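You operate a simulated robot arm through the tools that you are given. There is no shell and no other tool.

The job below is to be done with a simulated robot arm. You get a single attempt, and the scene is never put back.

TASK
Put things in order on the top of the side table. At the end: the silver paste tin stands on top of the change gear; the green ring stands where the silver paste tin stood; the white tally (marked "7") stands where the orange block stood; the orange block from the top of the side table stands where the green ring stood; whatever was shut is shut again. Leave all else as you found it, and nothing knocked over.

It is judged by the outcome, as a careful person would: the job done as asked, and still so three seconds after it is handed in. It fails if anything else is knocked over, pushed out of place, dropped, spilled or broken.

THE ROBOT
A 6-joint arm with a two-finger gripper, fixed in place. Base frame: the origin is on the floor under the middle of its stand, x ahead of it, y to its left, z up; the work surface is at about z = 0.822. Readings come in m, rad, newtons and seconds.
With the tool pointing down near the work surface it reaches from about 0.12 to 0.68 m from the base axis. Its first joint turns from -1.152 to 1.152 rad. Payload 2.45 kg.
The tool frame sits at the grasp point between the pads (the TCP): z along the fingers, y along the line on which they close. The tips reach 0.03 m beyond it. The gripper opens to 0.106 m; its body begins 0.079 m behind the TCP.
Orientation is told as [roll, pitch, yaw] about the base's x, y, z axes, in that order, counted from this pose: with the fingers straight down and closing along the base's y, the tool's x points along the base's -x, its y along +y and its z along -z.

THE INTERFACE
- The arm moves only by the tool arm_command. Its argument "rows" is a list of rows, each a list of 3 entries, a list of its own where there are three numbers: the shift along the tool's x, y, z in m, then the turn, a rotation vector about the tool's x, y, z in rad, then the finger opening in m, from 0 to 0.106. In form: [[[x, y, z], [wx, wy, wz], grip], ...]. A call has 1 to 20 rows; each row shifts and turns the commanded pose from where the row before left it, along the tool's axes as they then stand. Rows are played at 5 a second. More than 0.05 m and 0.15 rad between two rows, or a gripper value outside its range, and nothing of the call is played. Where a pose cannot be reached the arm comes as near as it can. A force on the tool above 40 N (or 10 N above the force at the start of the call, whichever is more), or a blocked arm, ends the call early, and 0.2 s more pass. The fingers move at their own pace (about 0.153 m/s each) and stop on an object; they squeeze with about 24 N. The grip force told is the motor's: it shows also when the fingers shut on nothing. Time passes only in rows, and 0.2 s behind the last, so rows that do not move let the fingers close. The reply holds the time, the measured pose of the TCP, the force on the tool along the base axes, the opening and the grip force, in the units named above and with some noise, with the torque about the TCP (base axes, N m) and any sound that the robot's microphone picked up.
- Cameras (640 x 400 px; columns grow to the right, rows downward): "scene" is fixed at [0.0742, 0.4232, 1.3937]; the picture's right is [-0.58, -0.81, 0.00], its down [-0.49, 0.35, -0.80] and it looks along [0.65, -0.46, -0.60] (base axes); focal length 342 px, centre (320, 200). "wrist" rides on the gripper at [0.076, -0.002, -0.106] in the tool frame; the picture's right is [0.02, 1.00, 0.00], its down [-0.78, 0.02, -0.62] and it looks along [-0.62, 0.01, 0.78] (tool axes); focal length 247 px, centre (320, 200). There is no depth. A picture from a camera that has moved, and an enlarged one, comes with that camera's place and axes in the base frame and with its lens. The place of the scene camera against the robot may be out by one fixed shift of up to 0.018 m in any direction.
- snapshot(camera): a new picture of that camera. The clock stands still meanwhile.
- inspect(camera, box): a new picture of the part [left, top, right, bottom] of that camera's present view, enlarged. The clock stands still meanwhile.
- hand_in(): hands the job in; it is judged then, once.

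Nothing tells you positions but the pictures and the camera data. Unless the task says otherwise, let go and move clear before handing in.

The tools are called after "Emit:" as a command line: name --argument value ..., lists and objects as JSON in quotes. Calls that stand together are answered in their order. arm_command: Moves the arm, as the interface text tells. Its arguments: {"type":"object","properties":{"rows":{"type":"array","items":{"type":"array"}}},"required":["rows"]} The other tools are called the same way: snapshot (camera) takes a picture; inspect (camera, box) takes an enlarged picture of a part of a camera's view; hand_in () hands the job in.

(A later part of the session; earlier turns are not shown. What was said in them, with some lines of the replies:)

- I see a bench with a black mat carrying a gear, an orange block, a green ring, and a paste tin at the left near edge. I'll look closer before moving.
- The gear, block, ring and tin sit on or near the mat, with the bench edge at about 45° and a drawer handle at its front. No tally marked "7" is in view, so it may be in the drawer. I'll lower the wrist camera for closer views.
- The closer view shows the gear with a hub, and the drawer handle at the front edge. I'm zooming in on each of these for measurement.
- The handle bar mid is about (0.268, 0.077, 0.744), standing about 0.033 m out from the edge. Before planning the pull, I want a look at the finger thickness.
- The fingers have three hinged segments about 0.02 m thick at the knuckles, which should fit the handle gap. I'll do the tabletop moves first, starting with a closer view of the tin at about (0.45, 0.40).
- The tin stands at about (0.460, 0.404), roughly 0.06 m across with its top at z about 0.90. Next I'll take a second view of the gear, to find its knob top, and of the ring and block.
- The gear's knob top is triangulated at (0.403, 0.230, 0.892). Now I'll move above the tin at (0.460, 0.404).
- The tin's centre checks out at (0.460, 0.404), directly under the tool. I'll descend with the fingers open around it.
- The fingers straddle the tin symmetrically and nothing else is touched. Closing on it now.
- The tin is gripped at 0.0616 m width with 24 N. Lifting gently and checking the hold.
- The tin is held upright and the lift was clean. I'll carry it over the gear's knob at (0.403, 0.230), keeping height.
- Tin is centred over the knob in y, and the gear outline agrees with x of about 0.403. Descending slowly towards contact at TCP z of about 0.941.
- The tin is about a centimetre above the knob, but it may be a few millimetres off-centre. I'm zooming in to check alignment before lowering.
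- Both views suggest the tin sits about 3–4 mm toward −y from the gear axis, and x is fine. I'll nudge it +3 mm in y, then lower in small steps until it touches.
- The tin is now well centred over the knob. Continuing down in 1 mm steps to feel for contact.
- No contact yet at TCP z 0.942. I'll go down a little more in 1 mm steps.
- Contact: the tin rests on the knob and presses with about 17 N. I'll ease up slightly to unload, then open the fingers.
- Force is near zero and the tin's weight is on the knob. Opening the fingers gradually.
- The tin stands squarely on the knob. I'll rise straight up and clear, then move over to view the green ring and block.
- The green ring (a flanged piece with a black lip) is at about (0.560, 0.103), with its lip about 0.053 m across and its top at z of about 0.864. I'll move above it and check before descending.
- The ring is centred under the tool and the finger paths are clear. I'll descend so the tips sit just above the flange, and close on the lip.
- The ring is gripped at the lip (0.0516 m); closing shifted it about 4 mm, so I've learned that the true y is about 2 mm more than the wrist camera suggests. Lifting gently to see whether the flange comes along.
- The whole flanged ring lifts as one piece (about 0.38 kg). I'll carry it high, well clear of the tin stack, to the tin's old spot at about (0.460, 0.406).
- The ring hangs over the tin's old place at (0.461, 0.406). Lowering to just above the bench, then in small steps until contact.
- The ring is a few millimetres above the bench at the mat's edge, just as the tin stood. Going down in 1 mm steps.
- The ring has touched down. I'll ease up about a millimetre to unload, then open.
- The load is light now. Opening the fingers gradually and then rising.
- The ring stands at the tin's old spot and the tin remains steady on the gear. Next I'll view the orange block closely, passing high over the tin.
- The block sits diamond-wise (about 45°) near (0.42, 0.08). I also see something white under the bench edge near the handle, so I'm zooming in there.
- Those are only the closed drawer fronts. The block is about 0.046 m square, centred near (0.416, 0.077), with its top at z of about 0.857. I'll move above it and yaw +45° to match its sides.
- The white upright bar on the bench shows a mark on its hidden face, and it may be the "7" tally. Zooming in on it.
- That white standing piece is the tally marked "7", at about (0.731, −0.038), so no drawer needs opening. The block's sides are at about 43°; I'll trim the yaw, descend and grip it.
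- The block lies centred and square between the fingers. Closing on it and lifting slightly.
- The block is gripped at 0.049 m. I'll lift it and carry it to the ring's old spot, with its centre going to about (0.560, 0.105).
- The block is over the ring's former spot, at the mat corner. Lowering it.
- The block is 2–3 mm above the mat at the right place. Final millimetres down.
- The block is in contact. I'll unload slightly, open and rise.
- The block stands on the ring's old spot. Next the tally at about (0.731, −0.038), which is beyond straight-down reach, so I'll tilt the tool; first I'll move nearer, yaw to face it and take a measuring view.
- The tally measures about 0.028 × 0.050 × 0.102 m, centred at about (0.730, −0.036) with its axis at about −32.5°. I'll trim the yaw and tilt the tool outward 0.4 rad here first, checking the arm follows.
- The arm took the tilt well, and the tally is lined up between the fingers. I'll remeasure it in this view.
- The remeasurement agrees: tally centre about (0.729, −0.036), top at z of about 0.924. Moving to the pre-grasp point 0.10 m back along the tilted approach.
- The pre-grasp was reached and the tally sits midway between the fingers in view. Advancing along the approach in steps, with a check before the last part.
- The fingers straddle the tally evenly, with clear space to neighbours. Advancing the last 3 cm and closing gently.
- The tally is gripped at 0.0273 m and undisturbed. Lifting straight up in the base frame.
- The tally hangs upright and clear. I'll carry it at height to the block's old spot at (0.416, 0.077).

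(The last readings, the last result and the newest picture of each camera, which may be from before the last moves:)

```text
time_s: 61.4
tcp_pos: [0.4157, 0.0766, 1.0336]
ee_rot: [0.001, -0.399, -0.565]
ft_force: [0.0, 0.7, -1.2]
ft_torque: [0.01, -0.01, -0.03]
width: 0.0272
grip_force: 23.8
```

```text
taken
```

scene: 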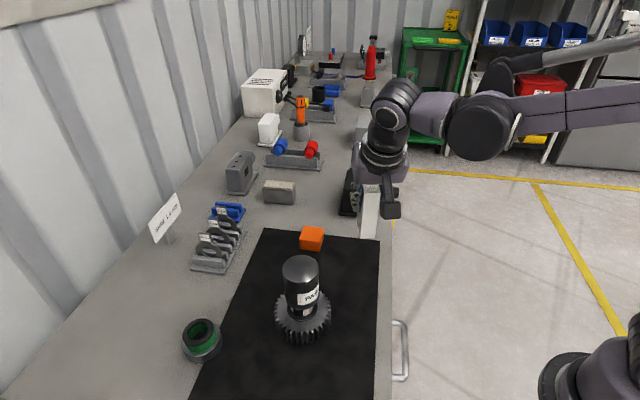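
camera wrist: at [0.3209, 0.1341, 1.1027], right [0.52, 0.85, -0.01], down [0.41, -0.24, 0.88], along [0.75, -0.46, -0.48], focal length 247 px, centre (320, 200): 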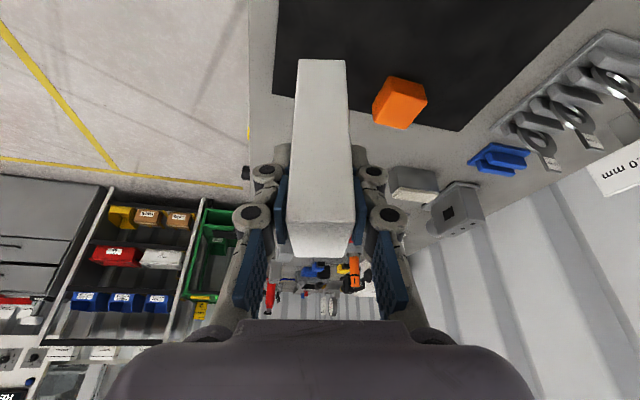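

The tally is over the block's old spot. Lowering straight down to about 9 mm above the mat.

Emit:
arm_command --rows '[[[0.0117, 0, 0.02763], [0, 0, 0], 0.01], [[0.0117, 0, 0.02763], [0, 0, 0], 0.01], [[0.0117, 0, 0.02763], [0, 0, 0], 0.01], [[0.0117, 0, 0.02763], [0, 0, 0], 0.01], [[0.0039, 0, 0.0092], [0, 0, 0], 0.01], [[0, 0, 0], [0, 0, 0], 0.01]]'

Emit:
inspect --camera "scene" --box '[280, 180, 440, 320]'

Emit:
snapshot --camera "wrist"

```text
time_s: 62.8
tcp_pos: [0.416, 0.0768, 0.903]
ee_rot: [0.0, -0.401, -0.566]
ft_force: [0.8, 1.1, -1.0]
ft_torque: [0.01, -0.01, -0.02]
width: 0.0273
grip_force: 23.9
```

```text
2.86 times, centred on (360, 250) of scene
camera zoom: at [0.0742, 0.4232, 1.3937], right [-0.58, -0.81, 0.0], down [-0.49, 0.35, -0.8], along [0.65, -0.46, -0.6], focal length 976 px, centre (206, 57)
```

zoom: 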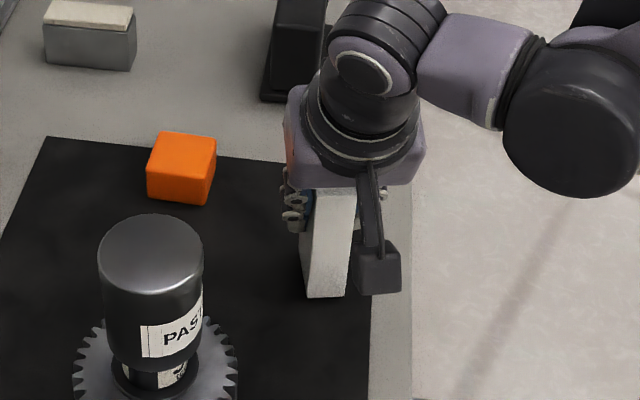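

```text
taken
camera wrist: at [0.3211, 0.1346, 0.9722], right [0.52, 0.85, -0.01], down [0.41, -0.24, 0.88], along [0.75, -0.46, -0.48], focal length 247 px, centre (320, 200)
```

wrist: 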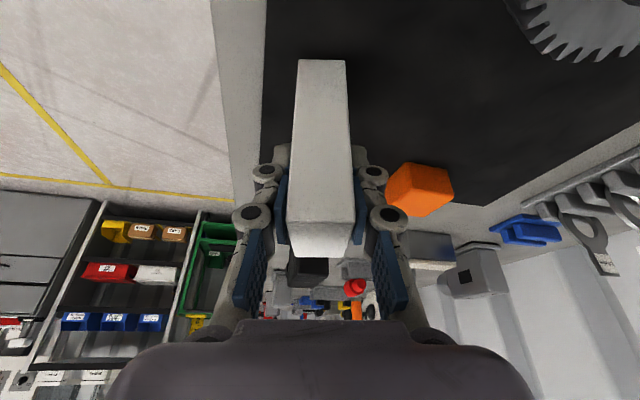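

Position is right and neighbours are clear. Continuing down in small steps toward contact.

Emit:
arm_command --rows '[[[0.0012, 0, 0.00276], [0, 0, 0], 0.01], [[0.0008, 0, 0.00184], [0, 0, 0], 0.01], [[0.0004, 0, 0.00092], [0, 0, 0], 0.01], [[0, 0, 0], [0, 0, 0], 0.01]]'

```text
time_s: 63.8
tcp_pos: [0.4159, 0.0776, 0.8982]
ee_rot: [0.001, -0.402, -0.565]
ft_force: [-0.2, -0.3, -0.8]
ft_torque: [0.01, -0.01, 0.01]
width: 0.0274
grip_force: 24.3
```

Emit:
arm_command --rows '[[[0.0004, 0, 0.00092], [0, 0, 0], 0.01], [[0.0004, 0, 0.00092], [0, 0, 0], 0.01], [[0, 0, 0], [0, 0, 0], 0.01]]'

```text
time_s: 64.6
tcp_pos: [0.4161, 0.0768, 0.8958]
ee_rot: [0.002, -0.401, -0.566]
ft_force: [0.2, 0.2, 22.3]
ft_torque: [-0.13, -0.24, 0.02]
width: 0.0273
grip_force: 23.7
```

Contact with the mat. Easing up about a millimetre to unload before release.

Emit:
arm_command --rows '[[[-0.0004, 0, -0.00092], [0, 0, 0], 0.01], [[0, 0, 0], [0, 0, 0], 0.01]]'

Emit:
inspect --camera "scene" --box '[310, 210, 420, 310]'

```text
time_s: 65.2
tcp_pos: [0.4138, 0.0767, 0.8969]
ee_rot: [0.001, -0.398, -0.567]
ft_force: [-0.1, -0.7, -1.1]
ft_torque: [0.01, -0.02, 0.04]
width: 0.0274
grip_force: 23.7
```

```text
4.00 times, centred on (365, 260) of scene
camera zoom: at [0.0742, 0.4232, 1.3937], right [-0.58, -0.81, 0.0], down [-0.49, 0.35, -0.8], along [0.65, -0.46, -0.6], focal length 1366 px, centre (140, -40)
```

zoom: 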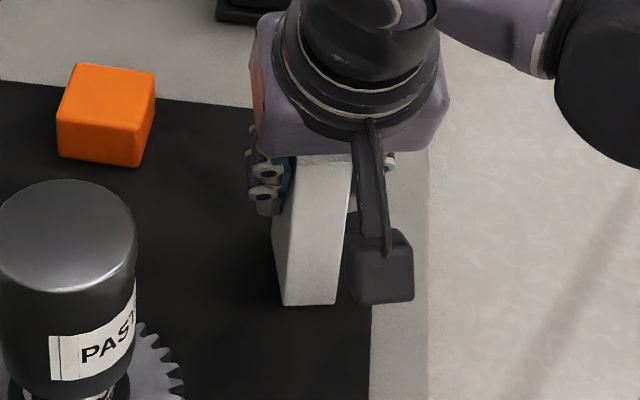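

Now it hangs a hair above the mat. Lowering half a millimetre, then opening.

Emit:
arm_command --rows '[[[0.0002, 0, 0.0005], [0, 0, 0], 0.01], [[0, 0, 0], [0, 0, 0], 0.01]]'

```text
time_s: 65.8
tcp_pos: [0.4146, 0.0781, 0.8977]
ee_rot: [0.0, -0.399, -0.563]
ft_force: [-4.2, 1.2, 5.2]
ft_torque: [0.04, 0.14, -0.03]
width: 0.0274
grip_force: 24.1
```

The tally is lightly seated (about 5 N). Opening the fingers slowly.

Emit:
arm_command --rows '[[[0, 0, 0], [0, 0, 0], 0.03], [[0, 0, 0], [0, 0, 0], 0.034], [[0, 0, 0], [0, 0, 0], 0.04], [[0, 0, 0], [0, 0, 0], 0.05], [[0, 0, 0], [0, 0, 0], 0.06], [[0, 0, 0], [0, 0, 0], 0.065], [[0, 0, 0], [0, 0, 0], 0.065]]'

Emit:
snapshot --camera "wrist"

Emit:
inspect --camera "scene" --box '[310, 210, 420, 310]'

```text
time_s: 67.4
tcp_pos: [0.4156, 0.0765, 0.8969]
ee_rot: [0.0, -0.4, -0.565]
ft_force: [0.2, 0.4, 0.5]
ft_torque: [0.0, -0.03, 0.01]
width: 0.0648
grip_force: 0.0
```

```text
taken
camera wrist: at [0.3207, 0.1342, 0.9652], right [0.52, 0.85, -0.01], down [0.41, -0.24, 0.88], along [0.75, -0.46, -0.48], focal length 247 px, centre (320, 200)
```

wrist: 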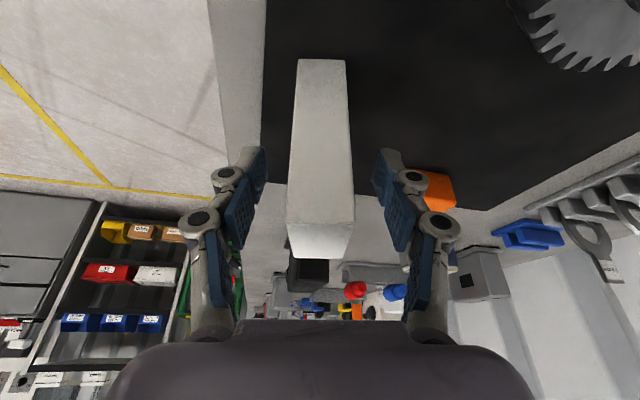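

```text
4.00 times, centred on (365, 260) of scene
camera zoom: at [0.0742, 0.4232, 1.3937], right [-0.58, -0.81, 0.0], down [-0.49, 0.35, -0.8], along [0.65, -0.46, -0.6], focal length 1366 px, centre (140, -40)
```

zoom: 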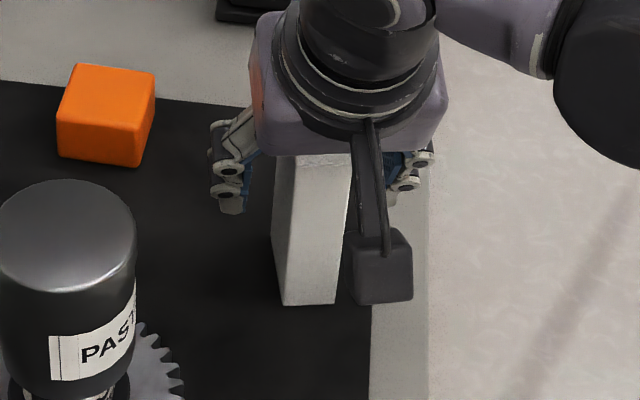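

The tally stands free and upright. Rising straight up and clear, then checking the whole scene.

Emit:
arm_command --rows '[[[-0.0039, 0, -0.0092], [0, 0, 0], 0.065], [[-0.0078, 0, -0.0184], [0, 0, 0], 0.065], [[-0.0117, 0, -0.02763], [0, 0, 0], 0.065], [[-0.0117, 0, -0.02763], [0, 0, 0], 0.065], [[-0.0117, 0, -0.02763], [0, 0, 0], 0.065], [[-0.0156, 0, -0.0368], [0, 0, 0], 0.065], [[-0.0156, 0, -0.0368], [0, 0, 0], 0.065], [[0, 0, 0], [0, 0, 0], 0.065]]'

Emit:
snapshot --camera "wrist"

Emit:
snapshot --camera "scene"

```text
time_s: 69.2
tcp_pos: [0.4163, 0.0769, 1.0984]
ee_rot: [-0.001, -0.399, -0.566]
ft_force: [0.6, 0.2, 0.2]
ft_torque: [-0.04, -0.02, -0.03]
width: 0.0649
grip_force: 0.1
```

```text
taken
camera wrist: at [0.3202, 0.1337, 1.1658], right [0.52, 0.85, -0.01], down [0.41, -0.24, 0.88], along [0.75, -0.46, -0.48], focal length 247 px, centre (320, 200)
```

wrist: 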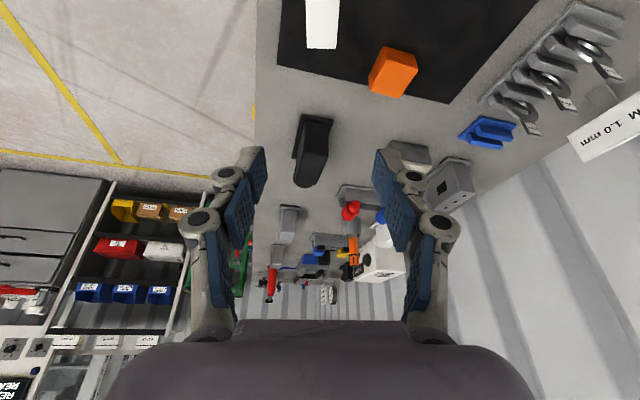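

```text
taken
```

scene: 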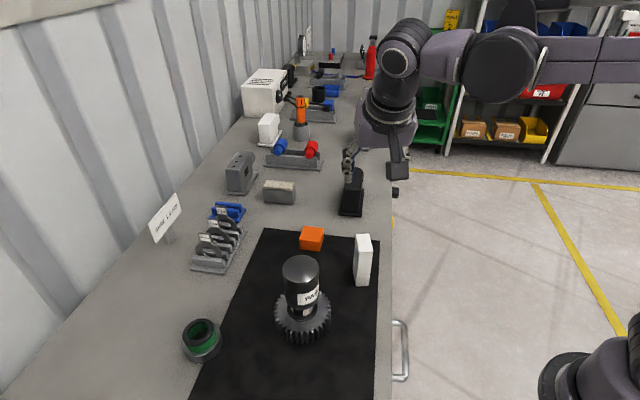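

All four pieces are in place. I'll level the tool and return near the start pose for a final inspection.

Emit:
arm_command --rows '[[[0, 0, 0], [0, 0.1, 0], 0.065], [[0, 0, 0], [0, 0.1, 0], 0.065], [[0, 0, 0], [0, 0.1, 0], 0.065], [[0, 0, 0], [0, 0.1, 0], 0.065], [[0, 0, -0.03], [0, 0, -0.14], 0.08], [[0, 0, -0.03], [0, 0, -0.14], 0.09], [[0, 0, 0], [0, 0, -0.14], 0.106], [[0, 0, 0], [0, 0, -0.146], 0.106], [[0.036, 0.028, 0], [0, 0, 0], 0.106], [[0.036, 0.028, 0], [0, 0, 0], 0.106], [[0.036, 0.028, 0], [0, 0, 0], 0.106], [[0.036, 0.028, 0], [0, 0, 0], 0.106], [[0, 0, 0], [0, 0, 0], 0.106]]'

Emit:
snapshot --camera "wrist"

Emit:
snapshot --camera "scene"

Emit:
inspect --camera "scene" --box '[160, 200, 420, 400]'

Emit:
inspect --camera "wrist" --box '[200, 60, 440, 280]'

```text
time_s: 72.0
tcp_pos: [0.2707, 0.1896, 1.156]
ee_rot: [0.0, 0.001, 0.0]
ft_force: [-0.3, -0.5, -0.1]
ft_torque: [-0.03, -0.01, 0.01]
width: 0.106
grip_force: 0.0
```

```text
taken
camera wrist: at [0.1946, 0.1864, 1.2626], right [-0.02, 1.0, 0.0], down [0.78, 0.02, 0.62], along [0.62, 0.01, -0.78], focal length 247 px, centre (320, 200)
```

wrist: 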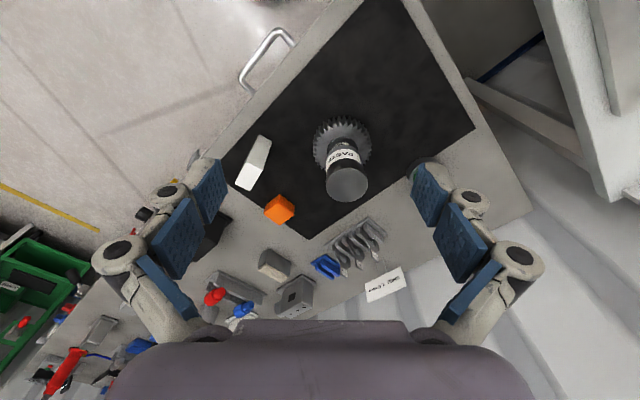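

```text
taken
```

scene: 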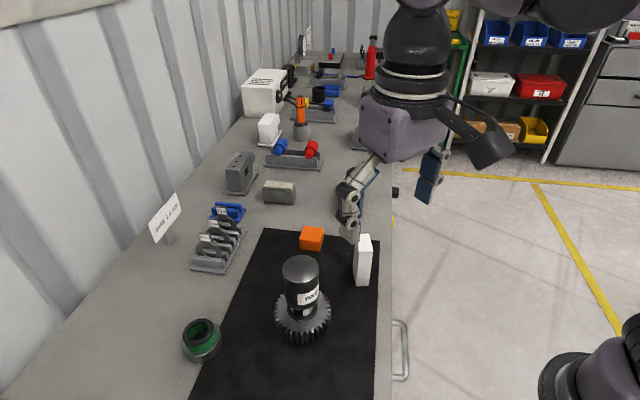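

```text
2.00 times, centred on (290, 300) of scene
camera zoom: at [0.0741, 0.4232, 1.3937], right [-0.58, -0.81, 0.0], down [-0.49, 0.35, -0.8], along [0.65, -0.46, -0.6], focal length 683 px, centre (380, 0)
```

zoom: 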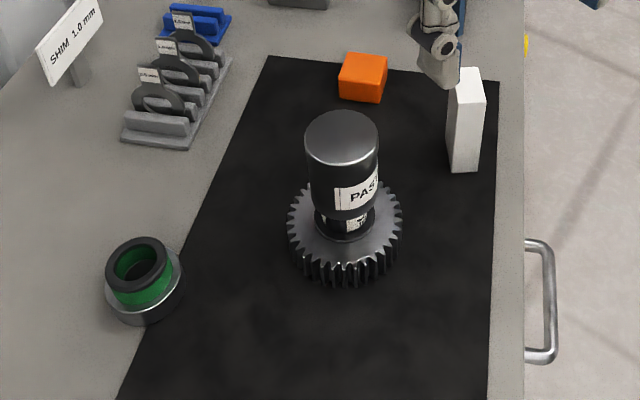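

```text
1.82 times, centred on (320, 170) of wrist
camera zoom: at [0.1946, 0.1864, 1.2626], right [-0.02, 1.0, 0.0], down [0.78, 0.02, 0.62], along [0.62, 0.01, -0.78], focal length 449 px, centre (320, 254)
```

zoom: 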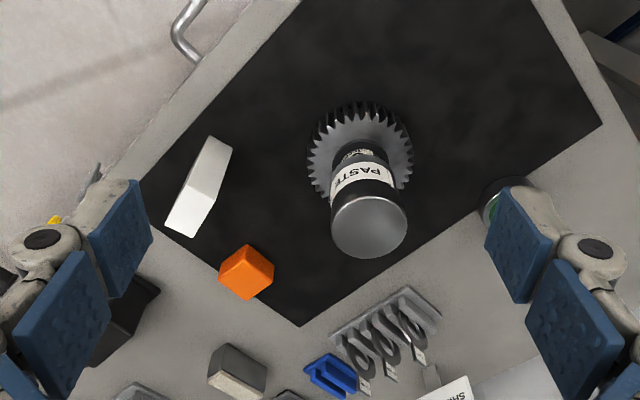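

Final check: the tin stands on the gear, the ring is at the tin's old spot, the orange block at the ring's, and the "7" tally at the block's. Nothing else moved, the drawers stay shut, and the arm is clear, so I'm handing in.

Emit:
hand_in

```text
The job is handed in.
```

The job is done and handed in. In the final pictures all four pieces were upright and in place, and nothing else on the table looked disturbed:

- **Silver paste tin:** it stands on top of the change gear, centred on its "34" knob.
- **Green ring:** it stands where the tin stood, on the edge of the mat. It lifted as one piece with its dark base.
- **Orange block:** it stands where the ring stood, within about 3 mm by the wrist camera.
- **White tally "7":** it stands where the orange block stood. It was already on the table, with its number facing away from the scene camera.

I didn't open any drawers, so everything that was shut stayed shut. The gripper let go and moved clear before I handed in. The hand-in reply gave no verdict.
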